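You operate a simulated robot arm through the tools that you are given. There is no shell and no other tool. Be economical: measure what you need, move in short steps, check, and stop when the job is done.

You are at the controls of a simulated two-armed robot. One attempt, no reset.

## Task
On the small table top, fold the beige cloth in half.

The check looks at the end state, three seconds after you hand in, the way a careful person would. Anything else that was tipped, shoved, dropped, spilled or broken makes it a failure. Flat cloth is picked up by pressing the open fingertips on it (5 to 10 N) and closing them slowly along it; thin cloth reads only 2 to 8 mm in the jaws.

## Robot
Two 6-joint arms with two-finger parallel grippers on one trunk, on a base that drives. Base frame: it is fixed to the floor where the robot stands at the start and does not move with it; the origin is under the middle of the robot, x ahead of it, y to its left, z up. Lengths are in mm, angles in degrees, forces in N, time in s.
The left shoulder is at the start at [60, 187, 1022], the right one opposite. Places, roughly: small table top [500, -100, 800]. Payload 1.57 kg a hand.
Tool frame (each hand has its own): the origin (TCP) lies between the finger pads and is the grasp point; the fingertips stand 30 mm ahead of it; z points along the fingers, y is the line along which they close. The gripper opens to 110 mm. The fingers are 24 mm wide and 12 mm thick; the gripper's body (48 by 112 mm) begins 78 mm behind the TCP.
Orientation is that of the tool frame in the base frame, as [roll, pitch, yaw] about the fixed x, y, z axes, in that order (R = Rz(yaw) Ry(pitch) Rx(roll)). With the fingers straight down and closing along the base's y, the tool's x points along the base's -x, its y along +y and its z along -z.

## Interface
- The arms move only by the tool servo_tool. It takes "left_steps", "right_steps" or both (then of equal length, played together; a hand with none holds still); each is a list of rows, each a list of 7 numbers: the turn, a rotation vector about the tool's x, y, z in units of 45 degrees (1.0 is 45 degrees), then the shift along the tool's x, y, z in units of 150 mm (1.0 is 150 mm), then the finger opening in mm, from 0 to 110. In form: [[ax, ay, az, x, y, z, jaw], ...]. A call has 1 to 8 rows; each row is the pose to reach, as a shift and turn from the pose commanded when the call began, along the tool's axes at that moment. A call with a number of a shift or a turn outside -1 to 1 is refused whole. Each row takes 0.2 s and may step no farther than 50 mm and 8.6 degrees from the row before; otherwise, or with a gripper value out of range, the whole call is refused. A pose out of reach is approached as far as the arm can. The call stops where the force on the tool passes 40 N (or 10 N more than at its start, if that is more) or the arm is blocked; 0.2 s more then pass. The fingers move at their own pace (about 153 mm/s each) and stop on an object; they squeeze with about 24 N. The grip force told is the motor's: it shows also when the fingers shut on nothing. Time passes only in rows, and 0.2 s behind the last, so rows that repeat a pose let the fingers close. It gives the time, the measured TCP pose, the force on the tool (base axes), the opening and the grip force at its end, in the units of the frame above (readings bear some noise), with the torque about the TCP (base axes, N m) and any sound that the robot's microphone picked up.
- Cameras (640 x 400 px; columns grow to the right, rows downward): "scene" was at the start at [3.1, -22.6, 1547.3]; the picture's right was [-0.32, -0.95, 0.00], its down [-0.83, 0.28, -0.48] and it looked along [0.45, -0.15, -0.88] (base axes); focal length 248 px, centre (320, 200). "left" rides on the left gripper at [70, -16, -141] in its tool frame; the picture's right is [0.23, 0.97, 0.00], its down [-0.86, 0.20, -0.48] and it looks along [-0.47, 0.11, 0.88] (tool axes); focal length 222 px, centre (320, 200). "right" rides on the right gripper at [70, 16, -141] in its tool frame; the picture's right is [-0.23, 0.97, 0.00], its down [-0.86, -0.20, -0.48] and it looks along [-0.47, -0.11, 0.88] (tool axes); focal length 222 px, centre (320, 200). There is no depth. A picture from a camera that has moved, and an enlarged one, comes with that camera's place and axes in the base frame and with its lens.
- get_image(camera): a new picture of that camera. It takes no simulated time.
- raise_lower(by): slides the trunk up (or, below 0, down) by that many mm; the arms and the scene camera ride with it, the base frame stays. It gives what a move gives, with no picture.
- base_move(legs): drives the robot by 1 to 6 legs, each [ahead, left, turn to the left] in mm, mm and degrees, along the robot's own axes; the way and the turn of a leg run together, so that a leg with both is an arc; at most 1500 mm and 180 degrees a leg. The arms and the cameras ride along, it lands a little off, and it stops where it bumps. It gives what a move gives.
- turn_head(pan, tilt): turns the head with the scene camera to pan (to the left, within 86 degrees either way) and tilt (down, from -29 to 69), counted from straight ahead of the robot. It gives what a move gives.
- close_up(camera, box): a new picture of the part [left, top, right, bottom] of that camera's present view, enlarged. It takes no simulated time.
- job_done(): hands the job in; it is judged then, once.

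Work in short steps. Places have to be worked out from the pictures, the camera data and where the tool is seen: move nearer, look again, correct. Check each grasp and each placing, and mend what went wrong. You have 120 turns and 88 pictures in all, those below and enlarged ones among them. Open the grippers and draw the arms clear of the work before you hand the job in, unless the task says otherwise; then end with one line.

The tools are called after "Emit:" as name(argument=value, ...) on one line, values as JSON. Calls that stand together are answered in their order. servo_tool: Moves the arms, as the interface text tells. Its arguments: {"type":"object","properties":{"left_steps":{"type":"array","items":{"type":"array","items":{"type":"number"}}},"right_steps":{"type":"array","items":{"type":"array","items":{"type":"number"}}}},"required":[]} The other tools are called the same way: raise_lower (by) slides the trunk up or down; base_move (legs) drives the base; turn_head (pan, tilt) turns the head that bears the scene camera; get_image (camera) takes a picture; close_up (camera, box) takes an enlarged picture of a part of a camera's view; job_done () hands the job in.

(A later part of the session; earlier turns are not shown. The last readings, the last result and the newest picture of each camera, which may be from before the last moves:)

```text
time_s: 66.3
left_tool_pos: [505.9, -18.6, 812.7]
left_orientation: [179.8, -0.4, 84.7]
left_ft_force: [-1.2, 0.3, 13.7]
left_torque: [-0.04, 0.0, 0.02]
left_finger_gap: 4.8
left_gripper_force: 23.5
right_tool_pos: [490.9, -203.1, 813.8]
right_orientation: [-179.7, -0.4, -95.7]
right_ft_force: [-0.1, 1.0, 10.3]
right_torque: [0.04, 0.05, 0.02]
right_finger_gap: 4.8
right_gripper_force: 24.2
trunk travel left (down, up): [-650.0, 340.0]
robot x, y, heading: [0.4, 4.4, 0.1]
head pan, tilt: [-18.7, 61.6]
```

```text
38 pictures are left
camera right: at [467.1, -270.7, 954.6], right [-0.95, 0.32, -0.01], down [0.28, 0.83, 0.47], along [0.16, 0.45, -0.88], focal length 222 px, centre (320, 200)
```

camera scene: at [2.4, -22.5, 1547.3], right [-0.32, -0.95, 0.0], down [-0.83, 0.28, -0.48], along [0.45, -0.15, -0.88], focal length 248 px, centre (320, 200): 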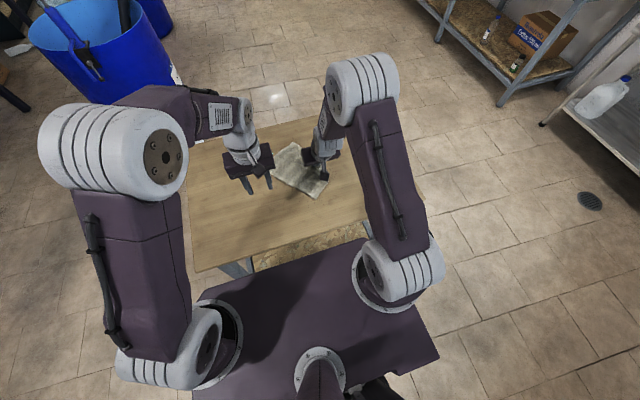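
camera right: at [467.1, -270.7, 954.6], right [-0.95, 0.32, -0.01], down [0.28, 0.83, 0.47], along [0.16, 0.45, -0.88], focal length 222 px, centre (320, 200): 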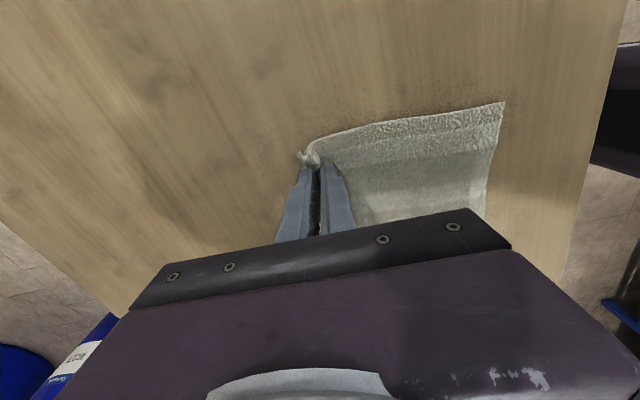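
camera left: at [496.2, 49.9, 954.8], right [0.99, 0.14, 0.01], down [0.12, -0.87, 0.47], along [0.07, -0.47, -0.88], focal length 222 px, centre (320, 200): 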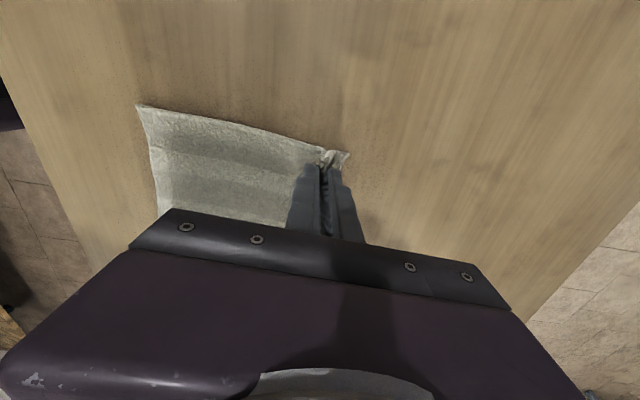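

Both hands hold 4.8 mm at the far edge. Closing slid the body about 12 mm forward, so the near edge is now at x≈371 on the left and 350 on the right. The folding travel is therefore about 95 mm, and I'll do the first half of the arc, up and back, with no tilt.

Emit:
servo_tool(left_steps=[[0, 0, 0, 0, -0.024, -0.113, 0], [0, 0, 0, 0, -0.092, -0.207, 0], [0, 0, 0, 0, -0.194, -0.273, 0], [0, 0, 0, 0, -0.313, -0.293, 0]], right_steps=[[0, 0, 0, 0, 0.025, -0.113, 0], [0, 0, 0, 0, 0.094, -0.207, 0], [0, 0, 0, 0, 0.2, -0.273, 0], [0, 0, 0, 0, 0.323, -0.293, 0]])

Emit:
get_image(camera="left")

Emit:
get_image(camera="right")

Emit:
close_up(camera="scene", box=[200, 120, 400, 245])

```text
time_s: 67.3
left_tool_pos: [461.2, -13.4, 855.4]
left_orientation: [179.8, -0.5, 84.7]
left_ft_force: [-0.3, -1.7, 0.1]
left_torque: [0.01, -0.05, 0.01]
left_finger_gap: 4.5
left_gripper_force: 23.8
right_tool_pos: [442.3, -197.1, 855.6]
right_orientation: [-179.7, -0.3, -95.5]
right_ft_force: [-0.3, 0.5, -0.1]
right_torque: [0.03, -0.03, 0.0]
right_finger_gap: 4.2
right_gripper_force: 24.4
trunk travel left (down, up): [-650.0, 340.0]
robot x, y, heading: [-0.8, -2.2, -0.2]
head pan, tilt: [-18.7, 61.6]
```

```text
37 pictures are left
camera left: at [450.9, 55.3, 998.2], right [0.99, 0.14, 0.0], down [0.12, -0.87, 0.47], along [0.07, -0.47, -0.88], focal length 222 px, centre (320, 200)
```

left: 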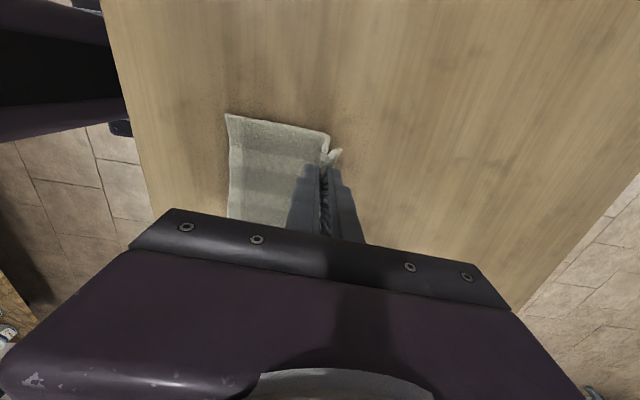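

```text
36 pictures are left
camera right: at [419.9, -265.4, 997.0], right [-0.95, 0.32, -0.01], down [0.28, 0.83, 0.47], along [0.16, 0.45, -0.88], focal length 222 px, centre (320, 200)
```

right: 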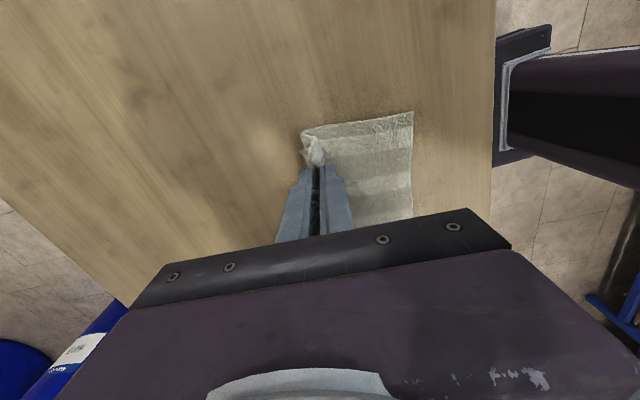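

```text
3.20 times, centred on (300, 182) of scene
camera zoom: at [1.5, -22.4, 1547.2], right [-0.32, -0.95, 0.0], down [-0.83, 0.28, -0.48], along [0.45, -0.15, -0.88], focal length 795 px, centre (384, 256)
```

zoom: 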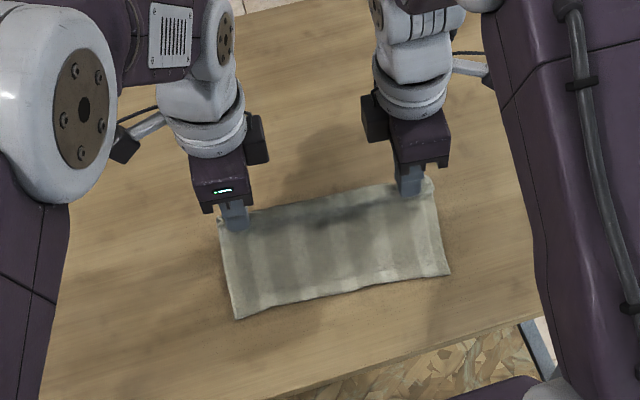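

The fold is going well, both grips hold, and the far half is lifted with the near edge unmoved. I'll do the second half of the arc and look before releasing.

Emit:
servo_tool(left_steps=[[0, 0, 0, 0, -0.12, 0.02, 0], [0, 0, 0, 0, -0.222, 0.086, 0], [0, 0, 0, 0, -0.29, 0.16, 0], [0, 0, 0, 0, -0.314, 0.22, 0]], right_steps=[[0, 0, 0, 0, 0.124, 0.02, 0], [0, 0, 0, 0, 0.229, 0.086, 0], [0, 0, 0, 0, 0.299, 0.16, 0], [0, 0, 0, 0, 0.324, 0.22, 0]])

Emit:
get_image(camera="left")

Emit:
get_image(camera="right")

Emit:
close_up(camera="scene", box=[220, 140, 380, 240])

```text
time_s: 68.3
left_tool_pos: [413.9, -10.3, 823.4]
left_orientation: [-180.0, -0.4, 84.6]
left_ft_force: [-0.4, -0.7, 2.2]
left_torque: [0.0, -0.06, -0.01]
left_finger_gap: 4.9
left_gripper_force: 23.9
right_tool_pos: [396.2, -192.9, 822.3]
right_orientation: [-179.8, -0.3, -95.6]
right_ft_force: [-0.4, 0.3, 0.7]
right_torque: [-0.02, -0.03, 0.01]
right_finger_gap: 4.0
right_gripper_force: 23.7
trunk travel left (down, up): [-650.0, 340.0]
robot x, y, heading: [-0.2, 1.3, 0.2]
head pan, tilt: [-18.7, 61.6]
```

```text
34 pictures are left
camera left: at [404.6, 57.9, 964.1], right [0.99, 0.13, 0.0], down [0.12, -0.87, 0.47], along [0.07, -0.47, -0.88], focal length 222 px, centre (320, 200)
```

left: 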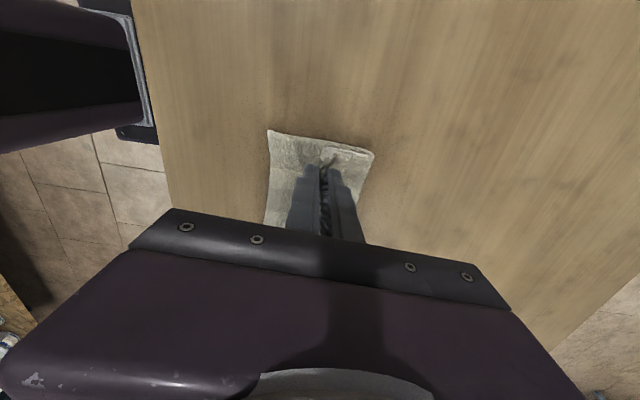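

```text
33 pictures are left
camera right: at [372.7, -261.5, 964.5], right [-0.95, 0.32, 0.0], down [0.28, 0.83, 0.47], along [0.16, 0.45, -0.88], focal length 222 px, centre (320, 200)
```

right: 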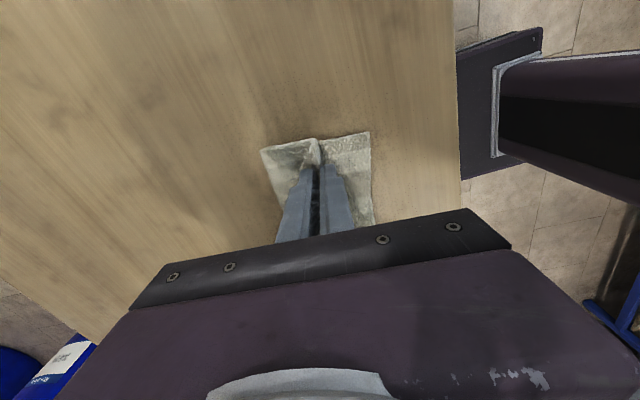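

```text
4.00 times, centred on (300, 190) of scene
camera zoom: at [2.9, -22.4, 1547.4], right [-0.32, -0.95, 0.0], down [-0.83, 0.28, -0.48], along [0.45, -0.15, -0.88], focal length 993 px, centre (400, 240)
```

zoom: 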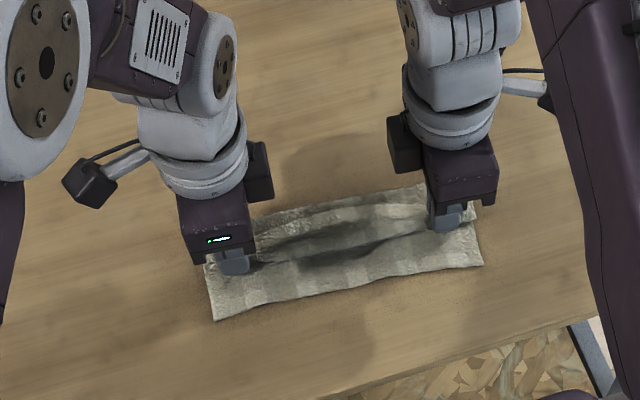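

The folded half is in place over the near half. I'll open both hands gently and watch how the clamped edge falls.

Emit:
servo_tool(left_steps=[[0, 0, 0, 0, 0, 0, 10], [0, 0, 0, 0, 0, 0, 18], [0, 0, 0, 0, 0, 0, 26], [0, 0, 0, 0, 0, -0.05, 30], [0, 0, 0, 0, 0, -0.2, 30], [0, 0, 0, 0, 0, -0.4, 30]], right_steps=[[0, 0, 0, 0, 0, 0, 10], [0, 0, 0, 0, 0, 0, 18], [0, 0, 0, 0, 0, 0, 26], [0, 0, 0, 0, 0, -0.05, 30], [0, 0, 0, 0, 0, -0.2, 30], [0, 0, 0, 0, 0, -0.4, 30]])

Emit:
get_image(camera="left")

Emit:
get_image(camera="right")

Emit:
close_up(camera="scene", box=[220, 140, 380, 240])

```text
time_s: 69.7
left_tool_pos: [411.8, -10.8, 884.5]
left_orientation: [179.9, -0.5, 84.6]
left_ft_force: [-0.6, 0.6, 0.1]
left_torque: [-0.03, -0.03, -0.02]
left_finger_gap: 29.9
left_gripper_force: 0.1
right_tool_pos: [393.4, -192.4, 882.3]
right_orientation: [-179.9, -0.3, -95.6]
right_ft_force: [-0.6, 0.2, 0.7]
right_torque: [-0.04, -0.04, -0.02]
right_finger_gap: 30.2
right_gripper_force: 0.1
trunk travel left (down, up): [-650.0, 340.0]
robot x, y, heading: [0.1, -0.9, 0.2]
head pan, tilt: [-18.7, 61.6]
```

```text
31 pictures are left
camera left: at [402.4, 58.3, 1026.3], right [0.99, 0.14, 0.0], down [0.12, -0.87, 0.47], along [0.07, -0.47, -0.88], focal length 222 px, centre (320, 200)
```

left: 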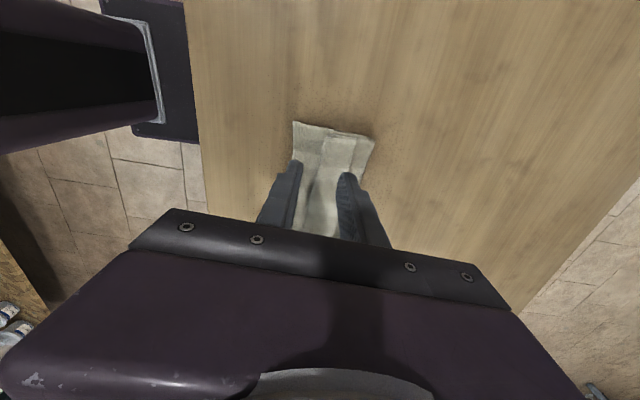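

```text
30 pictures are left
camera right: at [369.9, -260.5, 1023.7], right [-0.95, 0.32, 0.0], down [0.28, 0.83, 0.47], along [0.16, 0.45, -0.88], focal length 222 px, centre (320, 200)
```

right: 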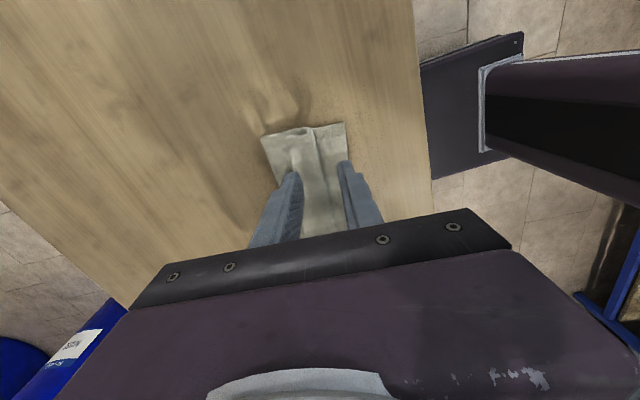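

```text
4.00 times, centred on (300, 190) of scene
camera zoom: at [1.4, -22.1, 1547.2], right [-0.32, -0.95, 0.0], down [-0.83, 0.28, -0.48], along [0.45, -0.15, -0.88], focal length 993 px, centre (400, 240)
```

zoom: 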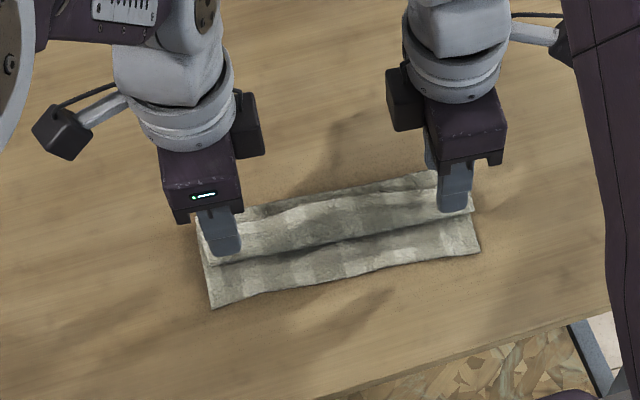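

The flap has settled in place with an edge or crease short of the near edge. I'll raise both hands aside and look closely.

Emit:
servo_tool(left_steps=[[0, 0, 0, 0.15, 0, -0.2, 30], [0, 0, 0, 0.4, 0, -0.35, 30], [0, 0, 0, 0.65, 0, -0.4, 30], [0, 0, 0, 0.9, 0, -0.4, 30]], right_steps=[[0, 0, 0, 0.15, 0, -0.2, 30], [0, 0, 0, 0.4, 0, -0.35, 30], [0, 0, 0, 0.65, 0, -0.4, 30], [0, 0, 0, 0.9, 0, -0.4, 30]])

Emit:
close_up(camera="scene", box=[236, 150, 364, 230])

Emit:
get_image(camera="left")

```text
time_s: 70.7
left_tool_pos: [426.0, 123.1, 944.0]
left_orientation: [179.9, -0.4, 84.6]
left_ft_force: [0.5, -0.7, -0.1]
left_torque: [-0.05, 0.0, 0.03]
left_finger_gap: 30.3
left_gripper_force: 0.1
right_tool_pos: [383.7, -327.1, 944.0]
right_orientation: [-179.8, -0.3, -95.7]
right_ft_force: [-0.3, 0.5, -0.7]
right_torque: [-0.01, 0.0, -0.03]
right_finger_gap: 30.1
right_gripper_force: 0.1
trunk travel left (down, up): [-650.0, 340.0]
robot x, y, heading: [0.4, 0.2, -0.1]
head pan, tilt: [-18.7, 61.6]
```

```text
5.00 times, centred on (300, 190) of scene
camera zoom: at [2.8, -22.4, 1547.3], right [-0.32, -0.95, 0.0], down [-0.83, 0.28, -0.48], along [0.45, -0.15, -0.88], focal length 1242 px, centre (420, 250)
```

zoom: 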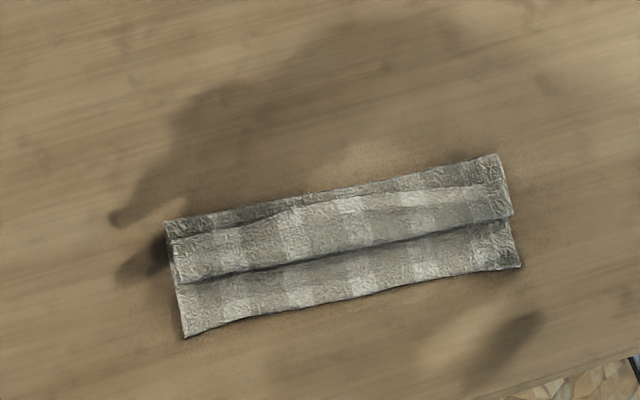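

```text
27 pictures are left
camera left: at [416.9, 193.1, 1086.1], right [0.99, 0.13, 0.0], down [0.12, -0.87, 0.47], along [0.07, -0.47, -0.88], focal length 222 px, centre (320, 200)
```

left: 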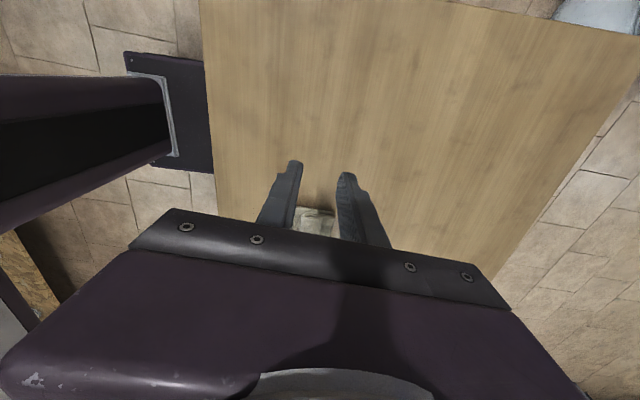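

The fold line and near edges line up, but the clamped strip of about 40 mm lies folded back on top of the flap instead of reaching the near edge. I'll re-pinch that strip, lift the flap so it leans toward me, and release it high so the strip straightens and falls toward the near edge. First, both hands over the strip.

Emit:
servo_tool(left_steps=[[0, 0, 0, -0.189, 0.03, 0.03, 24], [0, 0, 0, -0.378, 0.06, 0.1, 24], [0, 0, 0, -0.566, 0.09, 0.2, 20], [0, 0, 0, -0.755, 0.12, 0.32, 18], [0, 0, 0, -0.944, 0.149, 0.427, 18], [0, 0, 0, -0.944, 0.149, 0.427, 18]], right_steps=[[0, 0, 0, -0.173, -0.026, 0.03, 24], [0, 0, 0, -0.346, -0.052, 0.1, 24], [0, 0, 0, -0.518, -0.078, 0.2, 20], [0, 0, 0, -0.691, -0.104, 0.32, 18], [0, 0, 0, -0.864, -0.13, 0.427, 18], [0, 0, 0, -0.864, -0.13, 0.427, 18]])

Emit:
close_up(camera="left", box=[240, 90, 420, 240])

Emit:
close_up(camera="right", box=[220, 90, 400, 240])

```text
time_s: 72.1
left_tool_pos: [434.4, -20.3, 877.7]
left_orientation: [179.9, -0.6, 84.5]
left_ft_force: [0.4, -0.2, -0.4]
left_torque: [-0.01, 0.01, -0.01]
left_finger_gap: 18.1
left_gripper_force: 0.1
right_tool_pos: [415.1, -199.8, 876.5]
right_orientation: [-179.8, -0.3, -95.5]
right_ft_force: [-0.4, -0.6, -0.4]
right_torque: [-0.04, -0.01, -0.03]
right_finger_gap: 18.0
right_gripper_force: 0.1
trunk travel left (down, up): [-650.0, 340.0]
robot x, y, heading: [1.9, 2.5, 0.0]
head pan, tilt: [-18.7, 61.6]
```

```text
2.67 times, centred on (330, 165) of left
camera zoom: at [424.8, 49.2, 1019.9], right [0.99, 0.14, 0.0], down [0.12, -0.87, 0.47], along [0.07, -0.47, -0.88], focal length 592 px, centre (293, 293)
```

zoom: 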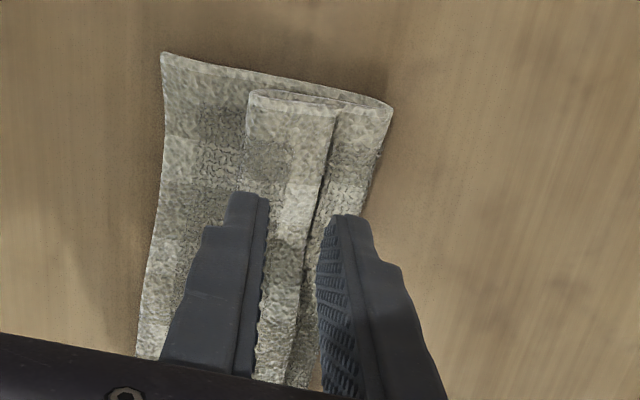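

```text
2.67 times, centred on (310, 165) of right
camera zoom: at [390.5, -267.2, 1018.5], right [-0.95, 0.32, 0.0], down [0.28, 0.83, 0.47], along [0.16, 0.45, -0.88], focal length 592 px, centre (347, 293)
```

zoom: 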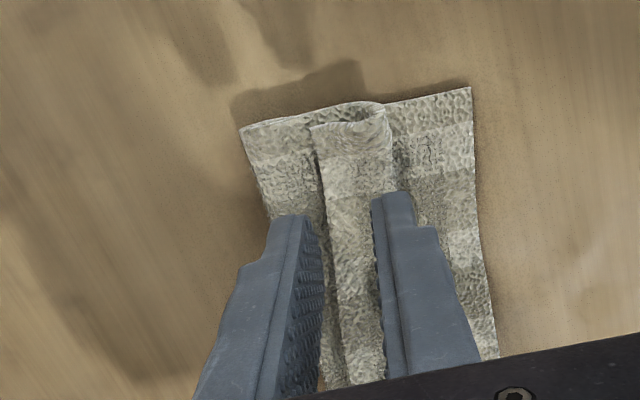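

The view is clear: the strip lies on top with its free edge at x≈448 on the left and 421 on the right, and its crease at 412 and 393. I'll centre the fingers over the strip and descend.

Emit:
servo_tool(left_steps=[[0, 0, 0, 0, -0.027, 0.12, 16], [0, 0, 0, 0, -0.027, 0.24, 16], [0, 0, 0, 0, -0.027, 0.33, 16], [0, 0, 0, 0, -0.027, 0.36, 16], [0, 0, 0, 0, -0.027, 0.36, 16]], right_steps=[[0, 0, 0, 0, 0.04, 0.12, 15], [0, 0, 0, 0, 0.04, 0.24, 15], [0, 0, 0, 0, 0.04, 0.33, 15], [0, 0, 0, 0, 0.04, 0.36, 15], [0, 0, 0, 0, 0.04, 0.36, 15]])

Emit:
close_up(camera="left", box=[240, 90, 420, 240])

Emit:
close_up(camera="right", box=[220, 90, 400, 240])

```text
time_s: 73.3
left_tool_pos: [432.0, -19.7, 825.0]
left_orientation: [179.8, -0.5, 84.5]
left_ft_force: [0.6, 0.2, 0.5]
left_torque: [-0.01, -0.02, -0.02]
left_finger_gap: 15.9
left_gripper_force: 0.0
right_tool_pos: [407.8, -199.5, 822.7]
right_orientation: [-179.9, -0.3, -95.6]
right_ft_force: [0.3, 0.7, 2.9]
right_torque: [0.04, -0.03, 0.0]
right_finger_gap: 14.4
right_gripper_force: 0.1
trunk travel left (down, up): [-650.0, 340.0]
robot x, y, heading: [-2.7, 2.5, 0.0]
head pan, tilt: [-18.7, 61.6]
```

```text
2.67 times, centred on (330, 165) of left
camera zoom: at [422.6, 50.0, 965.7], right [0.99, 0.14, 0.0], down [0.12, -0.87, 0.47], along [0.07, -0.47, -0.88], focal length 592 px, centre (293, 293)
```

zoom: 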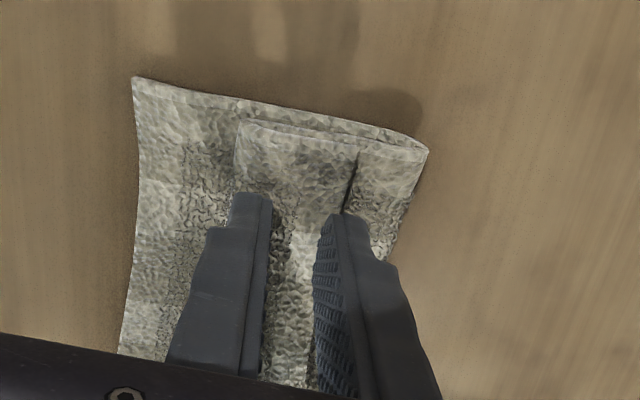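

```text
2.67 times, centred on (310, 165) of right
camera zoom: at [384.8, -267.5, 964.4], right [-0.95, 0.32, 0.0], down [0.28, 0.83, 0.47], along [0.16, 0.45, -0.88], focal length 592 px, centre (347, 293)
```

zoom: 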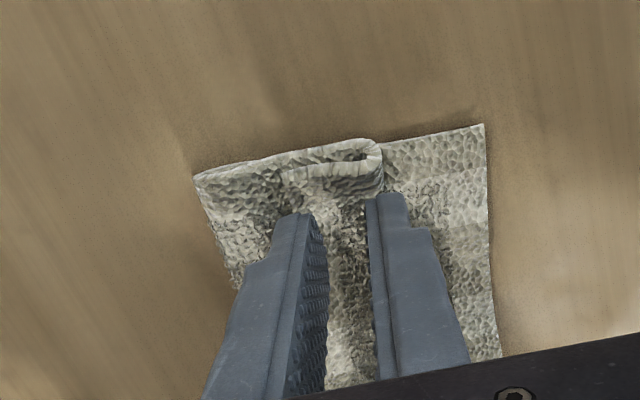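

The left fingers straddle the strip, and the right touches first. I'll shift both about 3–4 mm away from the crease so only the top layer gets pinched, then lower to press.

Emit:
servo_tool(left_steps=[[0, 0, 0, 0, 0.02, -0.01, 15], [0, 0, 0, 0, 0.02, 0.02, 15], [0, 0, 0, 0, 0.02, 0.035, 15], [0, 0, 0, 0, 0.02, 0.045, 15], [0, 0, 0, 0, 0.02, 0.045, 15]], right_steps=[[0, 0, 0, 0, -0.013, -0.02, 15], [0, 0, 0, 0, -0.027, -0.01, 15], [0, 0, 0, 0, -0.027, 0.01, 15], [0, 0, 0, 0, -0.027, 0.025, 15], [0, 0, 0, 0, -0.027, 0.025, 15]])

```text
time_s: 74.5
left_tool_pos: [434.7, -18.9, 818.7]
left_orientation: [179.8, -0.4, 84.6]
left_ft_force: [2.2, 0.0, 9.8]
left_torque: [-0.02, -0.09, -0.02]
left_finger_gap: 15.0
left_gripper_force: 0.1
right_tool_pos: [410.7, -200.5, 820.7]
right_orientation: [-179.8, -0.4, -95.6]
right_ft_force: [0.9, -0.2, 3.7]
right_torque: [-0.01, -0.03, 0.02]
right_finger_gap: 14.6
right_gripper_force: 0.0
trunk travel left (down, up): [-650.0, 340.0]
robot x, y, heading: [-1.9, -2.2, 0.2]
head pan, tilt: [-18.7, 61.6]
```

Left presses at 10 N, right at 4 N. I'll press the right a bit more.

Emit:
servo_tool(right_steps=[[0, 0, 0, 0, 0, 0.01, 15], [0, 0, 0, 0, 0, 0.015, 15], [0, 0, 0, 0, 0, 0.015, 15]])

```text
time_s: 75.3
left_tool_pos: [433.4, -20.1, 818.8]
left_orientation: [179.8, -0.4, 84.5]
left_ft_force: [2.5, -1.1, 11.0]
left_torque: [-0.03, -0.11, 0.04]
left_finger_gap: 15.1
left_gripper_force: 0.1
right_tool_pos: [411.7, -200.7, 818.1]
right_orientation: [-179.7, -0.4, -95.6]
right_ft_force: [1.2, -0.7, 8.6]
right_torque: [0.0, -0.03, 0.02]
right_finger_gap: 14.1
right_gripper_force: 0.1
trunk travel left (down, up): [-650.0, 340.0]
robot x, y, heading: [1.4, 4.0, 0.2]
head pan, tilt: [-18.7, 61.6]
```

Forces are 11 N and 9 N. I'll close both slowly on the top layer.

Emit:
servo_tool(left_steps=[[0, 0, 0, 0, 0, 0, 13], [0, 0, 0, 0, 0, 0, 11], [0, 0, 0, 0, 0, 0, 9], [0, 0, 0, 0, 0, 0, 7], [0, 0, 0, 0, 0, 0, 5], [0, 0, 0, 0, 0, 0, 2], [0, 0, 0, 0, 0, 0, 0], [0, 0, 0, 0, 0, 0, 0]], right_steps=[[0, 0, 0, 0, 0, 0, 13], [0, 0, 0, 0, 0, 0, 11], [0, 0, 0, 0, 0, 0, 9], [0, 0, 0, 0, 0, 0, 7], [0, 0, 0, 0, 0, 0, 5], [0, 0, 0, 0, 0, 0, 2], [0, 0, 0, 0, 0, 0, 0], [0, 0, 0, 0, 0, 0, 0]])

Emit:
close_up(camera="left", box=[240, 90, 420, 240])

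Emit:
close_up(camera="right", box=[220, 90, 400, 240])

```text
time_s: 77.1
left_tool_pos: [432.3, -17.8, 818.8]
left_orientation: [179.8, -0.5, 84.7]
left_ft_force: [-0.9, -0.1, 10.6]
left_torque: [0.01, 0.0, 0.02]
left_finger_gap: 0.0
left_gripper_force: 21.1
right_tool_pos: [409.4, -200.7, 818.8]
right_orientation: [-179.8, -0.2, -95.5]
right_ft_force: [0.7, 0.2, 13.1]
right_torque: [-0.02, 0.0, 0.0]
right_finger_gap: 3.6
right_gripper_force: 24.7
trunk travel left (down, up): [-650.0, 340.0]
robot x, y, heading: [1.4, 0.1, 0.1]
head pan, tilt: [-18.7, 61.6]
```

```text
2.67 times, centred on (330, 165) of left
camera zoom: at [423.2, 50.4, 960.2], right [0.99, 0.14, 0.0], down [0.12, -0.87, 0.47], along [0.07, -0.47, -0.88], focal length 592 px, centre (293, 293)
```

zoom: 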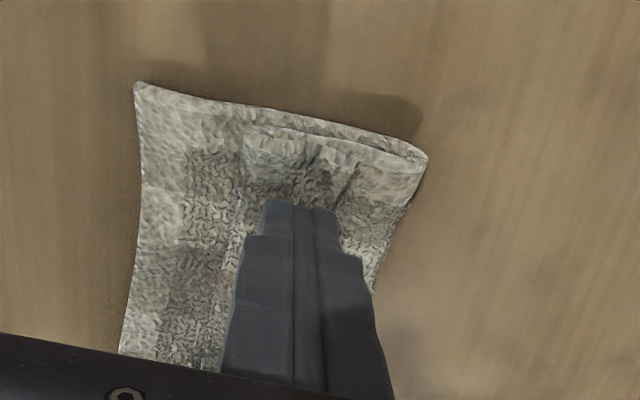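

```text
2.67 times, centred on (310, 165) of right
camera zoom: at [387.5, -268.0, 960.3], right [-0.95, 0.32, -0.01], down [0.28, 0.83, 0.47], along [0.16, 0.45, -0.88], focal length 592 px, centre (347, 293)
```

zoom: 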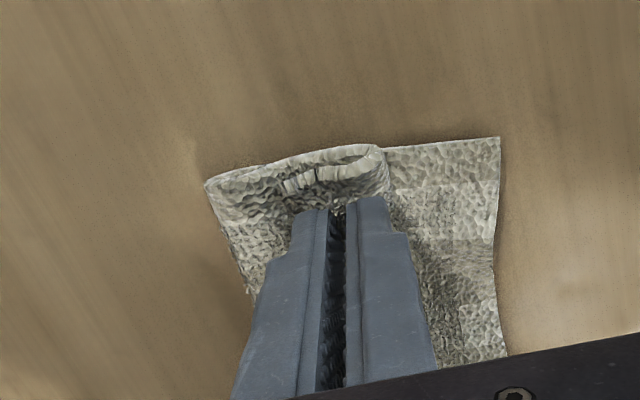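

The right caught 3.6 mm but the left slipped to 0. I'll reopen the left a bit wider and press slightly harder.

Emit:
servo_tool(left_steps=[[0, 0, 0, 0, 0, -0.04, 0], [0, 0, 0, 0, 0, -0.04, 20], [0, 0, 0, 0, 0, -0.02, 20], [0, 0, 0, 0, 0, 0.0, 20], [0, 0, 0, 0, 0, 0.01, 20], [0, 0, 0, 0, 0, 0.015, 20], [0, 0, 0, 0, 0, 0.015, 20]])

Emit:
close_up(camera="left", box=[240, 90, 420, 240])

```text
time_s: 78.7
left_tool_pos: [433.8, -18.9, 816.9]
left_orientation: [179.7, -0.5, 84.7]
left_ft_force: [0.2, 2.4, 17.6]
left_torque: [0.1, -0.02, -0.03]
left_finger_gap: 20.1
left_gripper_force: 0.0
right_tool_pos: [411.1, -201.0, 819.3]
right_orientation: [-179.8, -0.2, -95.6]
right_ft_force: [0.4, -1.3, 11.9]
right_torque: [-0.05, 0.02, 0.0]
right_finger_gap: 3.6
right_gripper_force: 23.9
trunk travel left (down, up): [-650.0, 340.0]
robot x, y, heading: [-1.4, -0.6, -0.2]
head pan, tilt: [-18.7, 61.6]
```

```text
2.67 times, centred on (330, 165) of left
camera zoom: at [423.1, 50.7, 959.1], right [0.99, 0.14, 0.01], down [0.12, -0.87, 0.47], along [0.07, -0.47, -0.88], focal length 592 px, centre (293, 293)
```

zoom: 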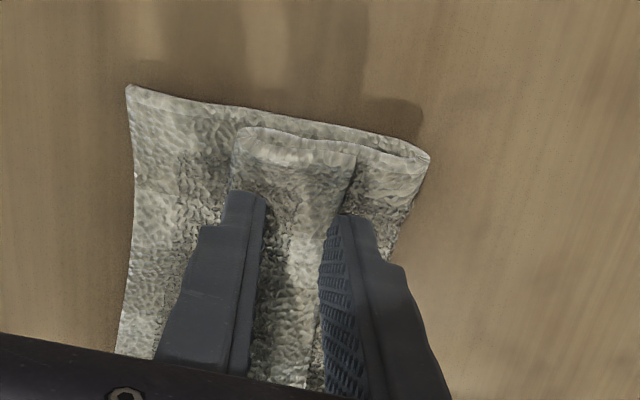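

The left is spread across the strip at 17 N. I'll close it slowly.

Emit:
servo_tool(left_steps=[[0, 0, 0, 0, 0, 0, 18], [0, 0, 0, 0, 0, 0, 15], [0, 0, 0, 0, 0, 0, 12], [0, 0, 0, 0, 0, 0, 10], [0, 0, 0, 0, 0, 0, 8], [0, 0, 0, 0, 0, 0, 5], [0, 0, 0, 0, 0, 0, 2], [0, 0, 0, 0, 0, 0, 0]])

Emit:
servo_tool(left_steps=[[0, 0, 0, 0, 0, 0, 0]])

Emit:
close_up(camera="left", box=[240, 90, 420, 240])

```text
time_s: 80.5
left_tool_pos: [431.9, -19.2, 817.8]
left_orientation: [179.9, -0.6, 84.6]
left_ft_force: [-3.8, -2.3, 21.5]
left_torque: [-0.05, 0.15, 0.03]
left_finger_gap: 3.6
left_gripper_force: 24.1
right_tool_pos: [411.0, -200.4, 818.3]
right_orientation: [-179.5, -0.2, -95.7]
right_ft_force: [2.3, 1.4, 9.9]
right_torque: [0.07, -0.1, 0.02]
right_finger_gap: 3.4
right_gripper_force: 23.9
trunk travel left (down, up): [-650.0, 340.0]
robot x, y, heading: [-0.6, 2.3, 0.2]
head pan, tilt: [-18.7, 61.6]
```

```text
time_s: 80.9
left_tool_pos: [433.0, -18.2, 817.0]
left_orientation: [179.8, -0.4, 84.6]
left_ft_force: [-4.6, -1.3, 22.2]
left_torque: [-0.06, 0.17, -0.01]
left_finger_gap: 3.3
left_gripper_force: 23.7
right_tool_pos: [411.4, -199.5, 819.4]
right_orientation: [-179.5, -0.3, -95.6]
right_ft_force: [3.2, 0.9, 10.3]
right_torque: [0.01, -0.06, 0.01]
right_finger_gap: 3.5
right_gripper_force: 24.4
trunk travel left (down, up): [-650.0, 340.0]
robot x, y, heading: [-1.1, 3.4, 0.1]
head pan, tilt: [-18.7, 61.6]
```

```text
2.67 times, centred on (330, 165) of left
camera zoom: at [422.0, 50.5, 959.0], right [0.99, 0.14, 0.01], down [0.12, -0.87, 0.47], along [0.07, -0.47, -0.88], focal length 592 px, centre (293, 293)
```

zoom: 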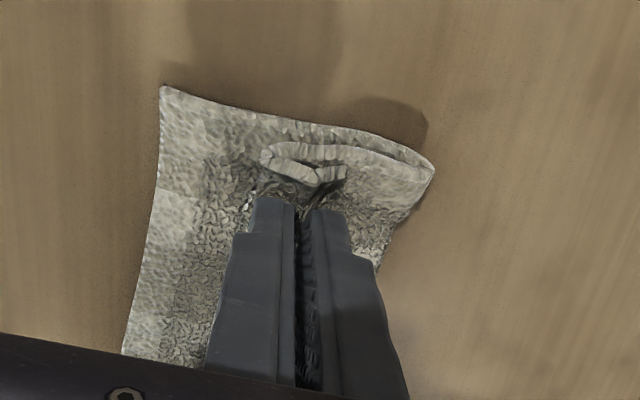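

Both hands hold the strip's top layer. I'll lift the flap up and lean it toward me, then look.

Emit:
servo_tool(left_steps=[[0, 0, 0, 0, 0, -0.08, 0], [0, 0, 0, 0, -0.01, -0.16, 0], [0, 0, 0, 0, -0.03, -0.22, 0], [0, 0, 0, 0, -0.06, -0.273, 0], [0, 0, 0, 0, -0.06, -0.273, 0]], right_steps=[[0, 0, 0, 0, 0, -0.08, 0], [0, 0, 0, 0, 0.01, -0.16, 0], [0, 0, 0, 0, 0.03, -0.22, 0], [0, 0, 0, 0, 0.06, -0.267, 0], [0, 0, 0, 0, 0.06, -0.267, 0]])

Emit:
close_up(camera="left", box=[240, 90, 420, 240])

Emit:
close_up(camera="right", box=[220, 90, 400, 240])

```text
time_s: 82.1
left_tool_pos: [426.0, -17.4, 856.6]
left_orientation: [180.0, -0.5, 84.6]
left_ft_force: [-0.2, -0.5, -0.2]
left_torque: [0.05, 0.0, -0.03]
left_finger_gap: 2.7
left_gripper_force: 24.4
right_tool_pos: [404.2, -198.9, 858.0]
right_orientation: [-179.9, -0.3, -95.6]
right_ft_force: [-0.3, -0.2, 1.0]
right_torque: [0.0, 0.0, -0.03]
right_finger_gap: 2.9
right_gripper_force: 23.5
trunk travel left (down, up): [-650.0, 340.0]
robot x, y, heading: [1.5, 1.4, 0.0]
head pan, tilt: [-18.7, 61.6]
```

```text
2.67 times, centred on (330, 165) of left
camera zoom: at [416.8, 50.9, 998.2], right [0.99, 0.14, 0.0], down [0.12, -0.87, 0.47], along [0.07, -0.47, -0.88], focal length 592 px, centre (293, 293)
```

zoom: 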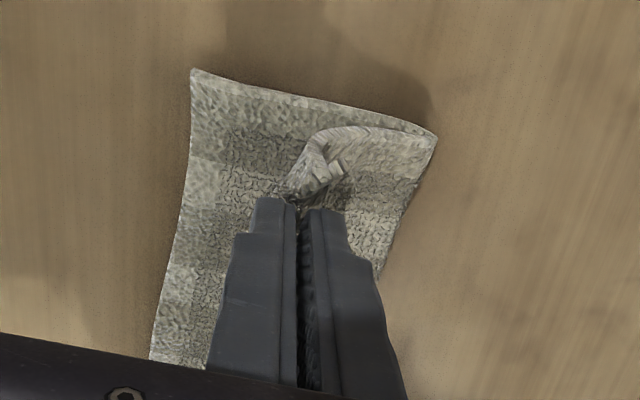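

```text
2.67 times, centred on (310, 165) of right
camera zoom: at [380.5, -266.5, 998.8], right [-0.95, 0.32, 0.0], down [0.28, 0.83, 0.47], along [0.16, 0.45, -0.88], focal length 592 px, centre (347, 293)
```

zoom: 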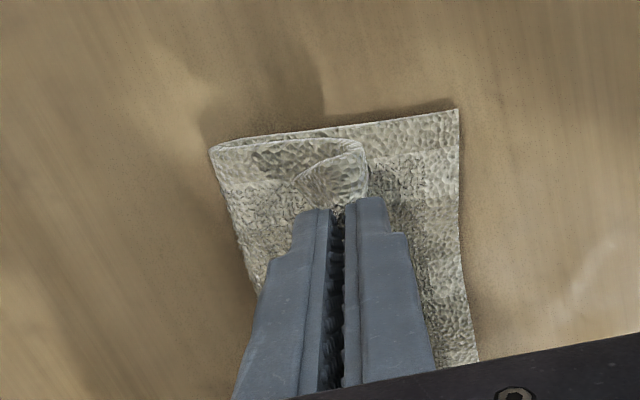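

The flap stands up with the strip at its top. I'll open the fingers and then sweep both hands toward me at this height, so the rear finger pushes the strip over toward the near edge.

Emit:
servo_tool(left_steps=[[0, 0, 0, 0, 0, 0, 20], [0, 0, 0, 0, 0, 0, 40], [0, 0, 0, 0, 0, 0, 50], [0, 0, 0, 0, -0.1, 0, 50], [0, 0, 0, 0, -0.2, 0.02, 50], [0, 0, 0, 0, -0.3, 0.05, 50], [0, 0, 0, 0, -0.4, 0.08, 50], [0, 0, 0, 0, -0.45, 0.08, 50]], right_steps=[[0, 0, 0, 0, 0, 0, 20], [0, 0, 0, 0, 0, 0, 40], [0, 0, 0, 0, 0, 0, 50], [0, 0, 0, 0, 0.1, 0, 50], [0, 0, 0, 0, 0.2, 0.02, 50], [0, 0, 0, 0, 0.3, 0.05, 50], [0, 0, 0, 0, 0.4, 0.08, 50], [0, 0, 0, 0, 0.45, 0.08, 50]])

Emit:
get_image(camera="left")

Emit:
close_up(camera="scene", box=[220, 140, 380, 240])

```text
time_s: 83.9
left_tool_pos: [359.4, -13.2, 844.7]
left_orientation: [179.9, -0.4, 84.5]
left_ft_force: [0.6, -0.7, 0.7]
left_torque: [-0.03, 0.0, -0.03]
left_finger_gap: 50.1
left_gripper_force: 0.1
right_tool_pos: [336.1, -193.1, 847.0]
right_orientation: [-179.8, -0.3, -95.6]
right_ft_force: [-0.1, -0.2, 0.7]
right_torque: [-0.02, -0.02, -0.02]
right_finger_gap: 50.2
right_gripper_force: 0.0
trunk travel left (down, up): [-650.0, 340.0]
robot x, y, heading: [-2.1, -1.4, -0.1]
head pan, tilt: [-18.7, 61.6]
```

```text
16 pictures are left
camera left: at [348.3, 56.0, 986.7], right [0.99, 0.13, 0.0], down [0.12, -0.87, 0.47], along [0.07, -0.47, -0.88], focal length 222 px, centre (320, 200)
```

left: 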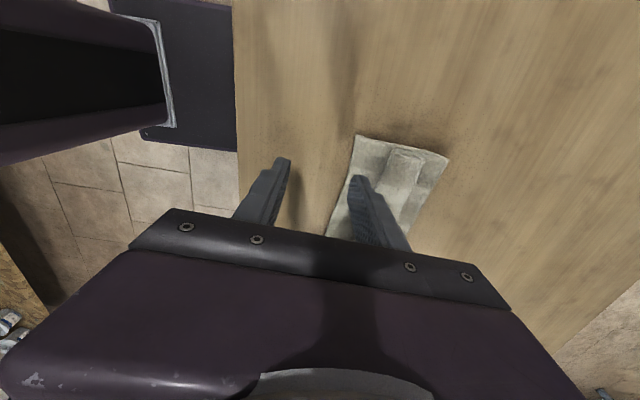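

```text
4.00 times, centred on (300, 190) of scene
camera zoom: at [3.1, -22.5, 1547.3], right [-0.32, -0.95, 0.0], down [-0.83, 0.28, -0.48], along [0.45, -0.15, -0.88], focal length 993 px, centre (400, 240)
```

zoom: 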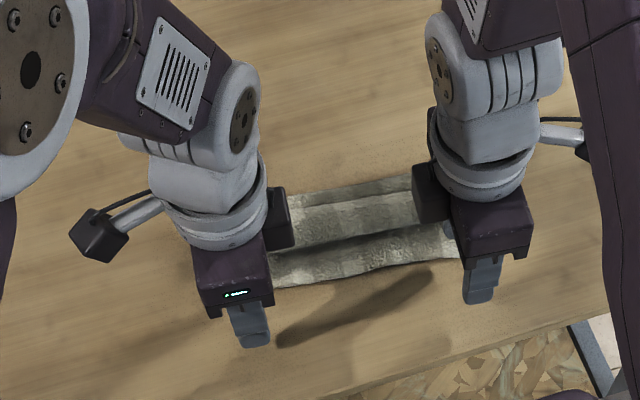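

The strip flopped straight back onto the flap on opening. Instead I'll unroll it: press closed fingertips on the strip's free edge with both hands and drag it toward me, so the crease rolls to the near edge. First I position above the free edge and lower.

Emit:
servo_tool(left_steps=[[0, 0, 0, 0, 0.06, -0.05, 20], [0, 0, 0, 0, 0.2, -0.05, 0], [0, 0, 0, 0, 0.36, -0.05, 0], [0, 0, 0, 0, 0.516, 0, 0], [0, 0, 0, 0, 0.516, 0.1, 0], [0, 0, 0, 0, 0.516, 0.15, 0], [0, 0, 0, 0, 0.516, 0.165, 0], [0, 0, 0, 0, 0.516, 0.175, 0]], right_steps=[[0, 0, 0, 0, -0.06, -0.05, 20], [0, 0, 0, 0, -0.2, -0.05, 0], [0, 0, 0, 0, -0.38, -0.05, 0], [0, 0, 0, -0.008, -0.555, 0, 0], [0, 0, 0, -0.008, -0.555, 0.1, 0], [0, 0, 0, -0.008, -0.555, 0.165, 0], [0, 0, 0, -0.008, -0.555, 0.18, 0], [0, 0, 0, -0.008, -0.555, 0.19, 0]])

```text
time_s: 85.7
left_tool_pos: [434.8, -18.1, 818.1]
left_orientation: [179.8, -0.4, 84.6]
left_ft_force: [1.8, 0.0, 9.6]
left_torque: [-0.03, -0.05, 0.01]
left_finger_gap: 0.0
left_gripper_force: 21.5
right_tool_pos: [420.3, -199.8, 820.2]
right_orientation: [-179.7, -0.3, -95.5]
right_ft_force: [2.1, 0.0, 6.6]
right_torque: [0.03, -0.01, 0.0]
right_finger_gap: 0.0
right_gripper_force: 21.3
trunk travel left (down, up): [-650.0, 340.0]
robot x, y, heading: [0.5, -1.9, 0.3]
head pan, tilt: [-18.7, 61.6]
```

Contact is 10 N and 7 N. I'll drag both 30 mm toward me and look.

Emit:
servo_tool(left_steps=[[0, 0, 0, 0, -0.05, 0, 0], [0, 0, 0, 0, -0.1, 0, 0], [0, 0, 0, 0, -0.15, 0, 0], [0, 0, 0, 0, -0.2, 0, 0]], right_steps=[[0, 0, 0, 0, 0.05, 0, 0], [0, 0, 0, 0, 0.1, 0, 0], [0, 0, 0, 0, 0.15, 0, 0], [0, 0, 0, 0, 0.2, 0, 0]])

Emit:
close_up(camera="left", box=[230, 80, 430, 240])

```text
time_s: 86.7
left_tool_pos: [404.9, -16.3, 818.7]
left_orientation: [179.8, -0.3, 84.6]
left_ft_force: [4.8, 1.0, 15.5]
left_torque: [0.05, -0.04, 0.0]
left_finger_gap: 0.0
left_gripper_force: 21.7
right_tool_pos: [388.0, -195.9, 818.8]
right_orientation: [-179.8, -0.3, -95.6]
right_ft_force: [2.2, -0.4, 7.6]
right_torque: [-0.01, -0.03, 0.01]
right_finger_gap: 0.0
right_gripper_force: 21.3
trunk travel left (down, up): [-650.0, 340.0]
robot x, y, heading: [3.5, 0.5, -0.0]
head pan, tilt: [-18.7, 61.6]
```

```text
2.50 times, centred on (330, 160) of left
camera zoom: at [394.6, 52.9, 959.7], right [0.99, 0.13, 0.0], down [0.12, -0.87, 0.47], along [0.07, -0.47, -0.88], focal length 555 px, centre (295, 300)
```

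zoom: 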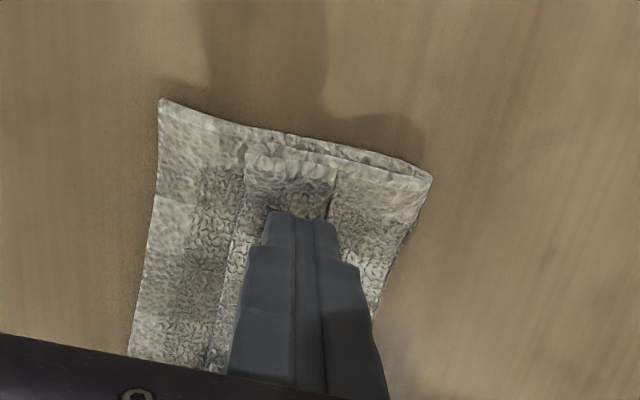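

The whole cloth slid about 27 mm instead of unrolling, so cloth-on-cloth grip exceeds the table's. I'll use the right hand as a pin, one finger on the flap's root and one on the bottom layer, pressing firmly. Then the left can drag the strip lightly.

Emit:
servo_tool(right_steps=[[0, 0, 0, 0, 0, -0.1, 0], [0, 0, 0, 0, 0.047, -0.1, 30], [0.035, 0, 0, 0, 0.047, -0.1, 46], [0.07, 0, 0, 0, 0.047, -0.05, 46], [0.07, 0, 0, 0, 0.047, -0.02, 46], [0.07, 0, 0, 0, 0.047, 0.0, 46], [0.07, 0, 0, 0, 0.047, 0.01, 46]], left_steps=[[0, 0, 0, 0, 0, -0.01, 0], [0, 0, 0, 0, 0, -0.02, 0], [0, 0, 0, 0, 0, -0.02, 0], [0, 0, 0, 0, 0, -0.02, 0], [0, 0, 0, 0, 0, -0.02, 0], [0, 0, 0, 0, 0, -0.02, 0], [0, 0, 0, 0, 0, -0.02, 0]])

Emit:
close_up(camera="right", box=[210, 80, 410, 240])

```text
time_s: 88.3
left_tool_pos: [406.0, -15.9, 821.0]
left_orientation: [179.8, -0.6, 84.7]
left_ft_force: [-0.2, 0.7, 1.5]
left_torque: [0.01, 0.05, 0.0]
left_finger_gap: 0.0
left_gripper_force: 21.1
right_tool_pos: [383.6, -196.9, 815.6]
right_orientation: [-176.7, -0.4, -95.5]
right_ft_force: [-1.2, -0.1, 1.1]
right_torque: [-0.02, 0.0, 0.04]
right_finger_gap: 46.2
right_gripper_force: 0.1
trunk travel left (down, up): [-650.0, 340.0]
robot x, y, heading: [1.6, 0.8, -0.1]
head pan, tilt: [-18.7, 61.6]
```

```text
2.50 times, centred on (310, 160) of right
camera zoom: at [352.0, -263.7, 956.8], right [-0.95, 0.32, -0.06], down [0.25, 0.84, 0.48], along [0.2, 0.44, -0.87], focal length 555 px, centre (345, 300)
```

zoom: 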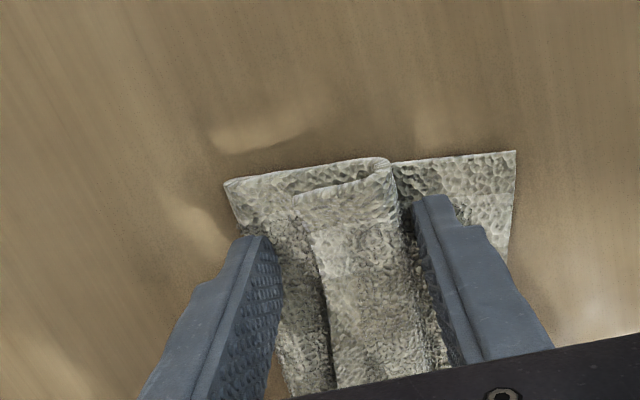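

The right fingers straddle the strip nicely. I'll shift 5 mm toward me so the rear finger sits fully on the flap root, then press for the pin.

Emit:
servo_tool(right_steps=[[0, 0, 0, 0, 0.033, 0, 46], [0, 0, 0, 0, 0.033, 0.012, 46], [0, 0, 0, 0, 0.033, 0.022, 46], [0, 0, 0, 0, 0.033, 0.03, 46], [0, 0, 0, 0, 0.033, 0.03, 46]])

```text
time_s: 89.5
left_tool_pos: [403.0, -16.9, 822.5]
left_orientation: [179.7, -0.5, 84.6]
left_ft_force: [0.2, 0.0, 1.2]
left_torque: [0.0, 0.03, -0.01]
left_finger_gap: 0.0
left_gripper_force: 21.1
right_tool_pos: [378.2, -195.4, 814.0]
right_orientation: [-176.3, -0.3, -95.6]
right_ft_force: [-2.8, -2.7, 30.1]
right_torque: [-0.02, 0.83, 0.1]
right_finger_gap: 45.6
right_gripper_force: 0.1
trunk travel left (down, up): [-650.0, 340.0]
robot x, y, heading: [-0.3, -2.4, -0.0]
head pan, tilt: [-18.7, 61.6]
stopped in row 5 (right hand): the force on the tool passed its limit (the readings are from after the stop); the commanded pose is now the measured one
```

The pin is at 30 N but all on the near finger, so I'll level the hand to share the load.

Emit:
servo_tool(right_steps=[[-0.02, 0, 0, 0, 0, -0.003, 46], [-0.04, 0, 0, 0, 0, -0.003, 46], [-0.04, 0, 0, 0, 0, -0.003, 46]])

```text
time_s: 90.3
left_tool_pos: [404.2, -17.3, 821.1]
left_orientation: [179.8, -0.4, 84.6]
left_ft_force: [-0.6, 0.8, 1.9]
left_torque: [-0.02, 0.03, 0.0]
left_finger_gap: 0.1
left_gripper_force: 21.1
right_tool_pos: [379.5, -196.4, 813.7]
right_orientation: [-178.1, -0.4, -95.6]
right_ft_force: [2.1, -1.8, 21.7]
right_torque: [-0.09, -0.18, 0.01]
right_finger_gap: 45.5
right_gripper_force: 0.1
trunk travel left (down, up): [-650.0, 340.0]
robot x, y, heading: [0.4, 0.3, -0.2]
head pan, tilt: [-18.7, 61.6]
```

The pin is balanced at 22 N. Now the left presses lightly and drags the strip 30 mm.

Emit:
servo_tool(left_steps=[[0, 0, 0, 0, 0, 0.012, 0], [0, 0, 0, 0, 0, 0.012, 0], [0, 0, 0, 0, -0.05, 0.012, 0], [0, 0, 0, 0, -0.1, 0.012, 0], [0, 0, 0, 0, -0.15, 0.012, 0], [0, 0, 0, 0, -0.2, 0.012, 0]])

Emit:
close_up(camera="left", box=[230, 80, 430, 240])

```text
time_s: 91.7
left_tool_pos: [374.0, -13.8, 820.2]
left_orientation: [179.9, -0.4, 84.6]
left_ft_force: [2.4, -1.4, 3.9]
left_torque: [-0.04, -0.06, 0.03]
left_finger_gap: 0.1
left_gripper_force: 21.9
right_tool_pos: [378.5, -195.9, 813.6]
right_orientation: [-178.2, -0.3, -95.6]
right_ft_force: [4.2, -1.5, 24.3]
right_torque: [-0.09, -0.27, 0.02]
right_finger_gap: 45.5
right_gripper_force: 0.1
trunk travel left (down, up): [-650.0, 340.0]
robot x, y, heading: [0.1, 1.2, 0.1]
head pan, tilt: [-18.7, 61.6]
```

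```text
2.50 times, centred on (330, 160) of left
camera zoom: at [364.4, 55.7, 961.8], right [0.99, 0.13, 0.0], down [0.12, -0.87, 0.47], along [0.07, -0.47, -0.88], focal length 555 px, centre (295, 300)
```

zoom: 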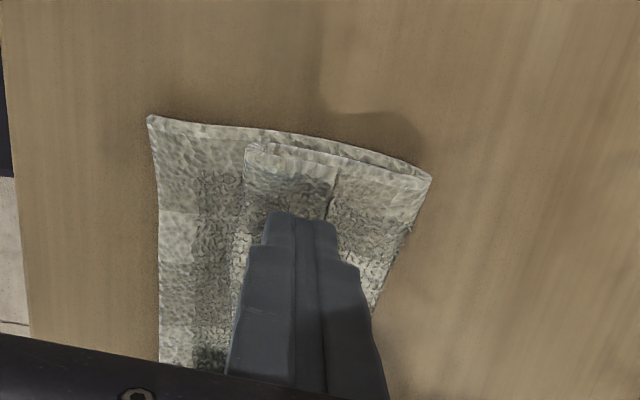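

The cloth-on-cloth grip is too strong: the cloth turned about the pin instead of unrolling. So I'll re-pinch the strip right at its free edge and carry it low to the near edge, leaving almost no tail. I lift both hands and look.

Emit:
servo_tool(left_steps=[[0, 0, 0, 0, 0, -0.15, 0], [0, 0, 0, 0.1, 0, -0.3, 0], [0, 0, 0, 0.3, 0, -0.4, 10], [0, 0, 0, 0.6, 0, -0.4, 12], [0, 0, 0, 0.7, 0, -0.4, 14]], right_steps=[[0, 0, 0, 0, 0, -0.15, 46], [-0.02, 0, 0, 0.1, 0, -0.3, 40], [-0.038, 0, 0, 0.3, 0, -0.4, 30], [-0.038, 0, 0, 0.6, 0, -0.4, 14], [-0.038, 0, 0, 0.7, 0, -0.4, 14]])

Emit:
close_up(camera="scene", box=[236, 155, 364, 235])

```text
time_s: 92.9
left_tool_pos: [383.5, 91.1, 880.9]
left_orientation: [179.9, -0.5, 84.5]
left_ft_force: [0.3, 0.3, 1.1]
left_torque: [0.03, -0.03, -0.02]
left_finger_gap: 14.0
left_gripper_force: 0.0
right_tool_pos: [366.7, -300.8, 872.0]
right_orientation: [179.9, -0.3, -95.6]
right_ft_force: [0.4, -0.4, 0.4]
right_torque: [0.0, -0.01, 0.02]
right_finger_gap: 13.8
right_gripper_force: 0.0
trunk travel left (down, up): [-650.0, 340.0]
robot x, y, heading: [-1.9, 1.8, -0.1]
head pan, tilt: [-18.7, 61.6]
```

```text
5.00 times, centred on (300, 195) of scene
camera zoom: at [3.5, -22.7, 1547.3], right [-0.32, -0.95, 0.0], down [-0.83, 0.28, -0.48], along [0.45, -0.15, -0.88], focal length 1242 px, centre (420, 225)
```

zoom: 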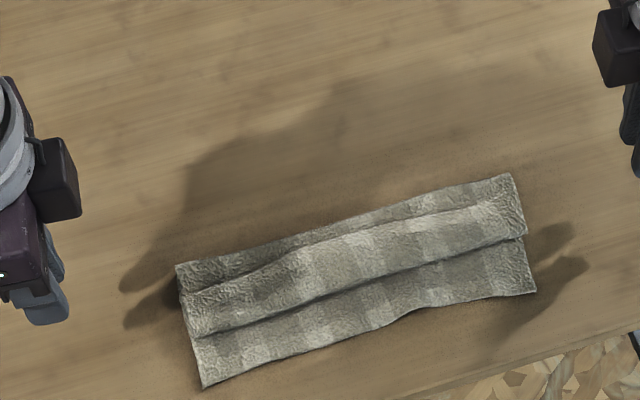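

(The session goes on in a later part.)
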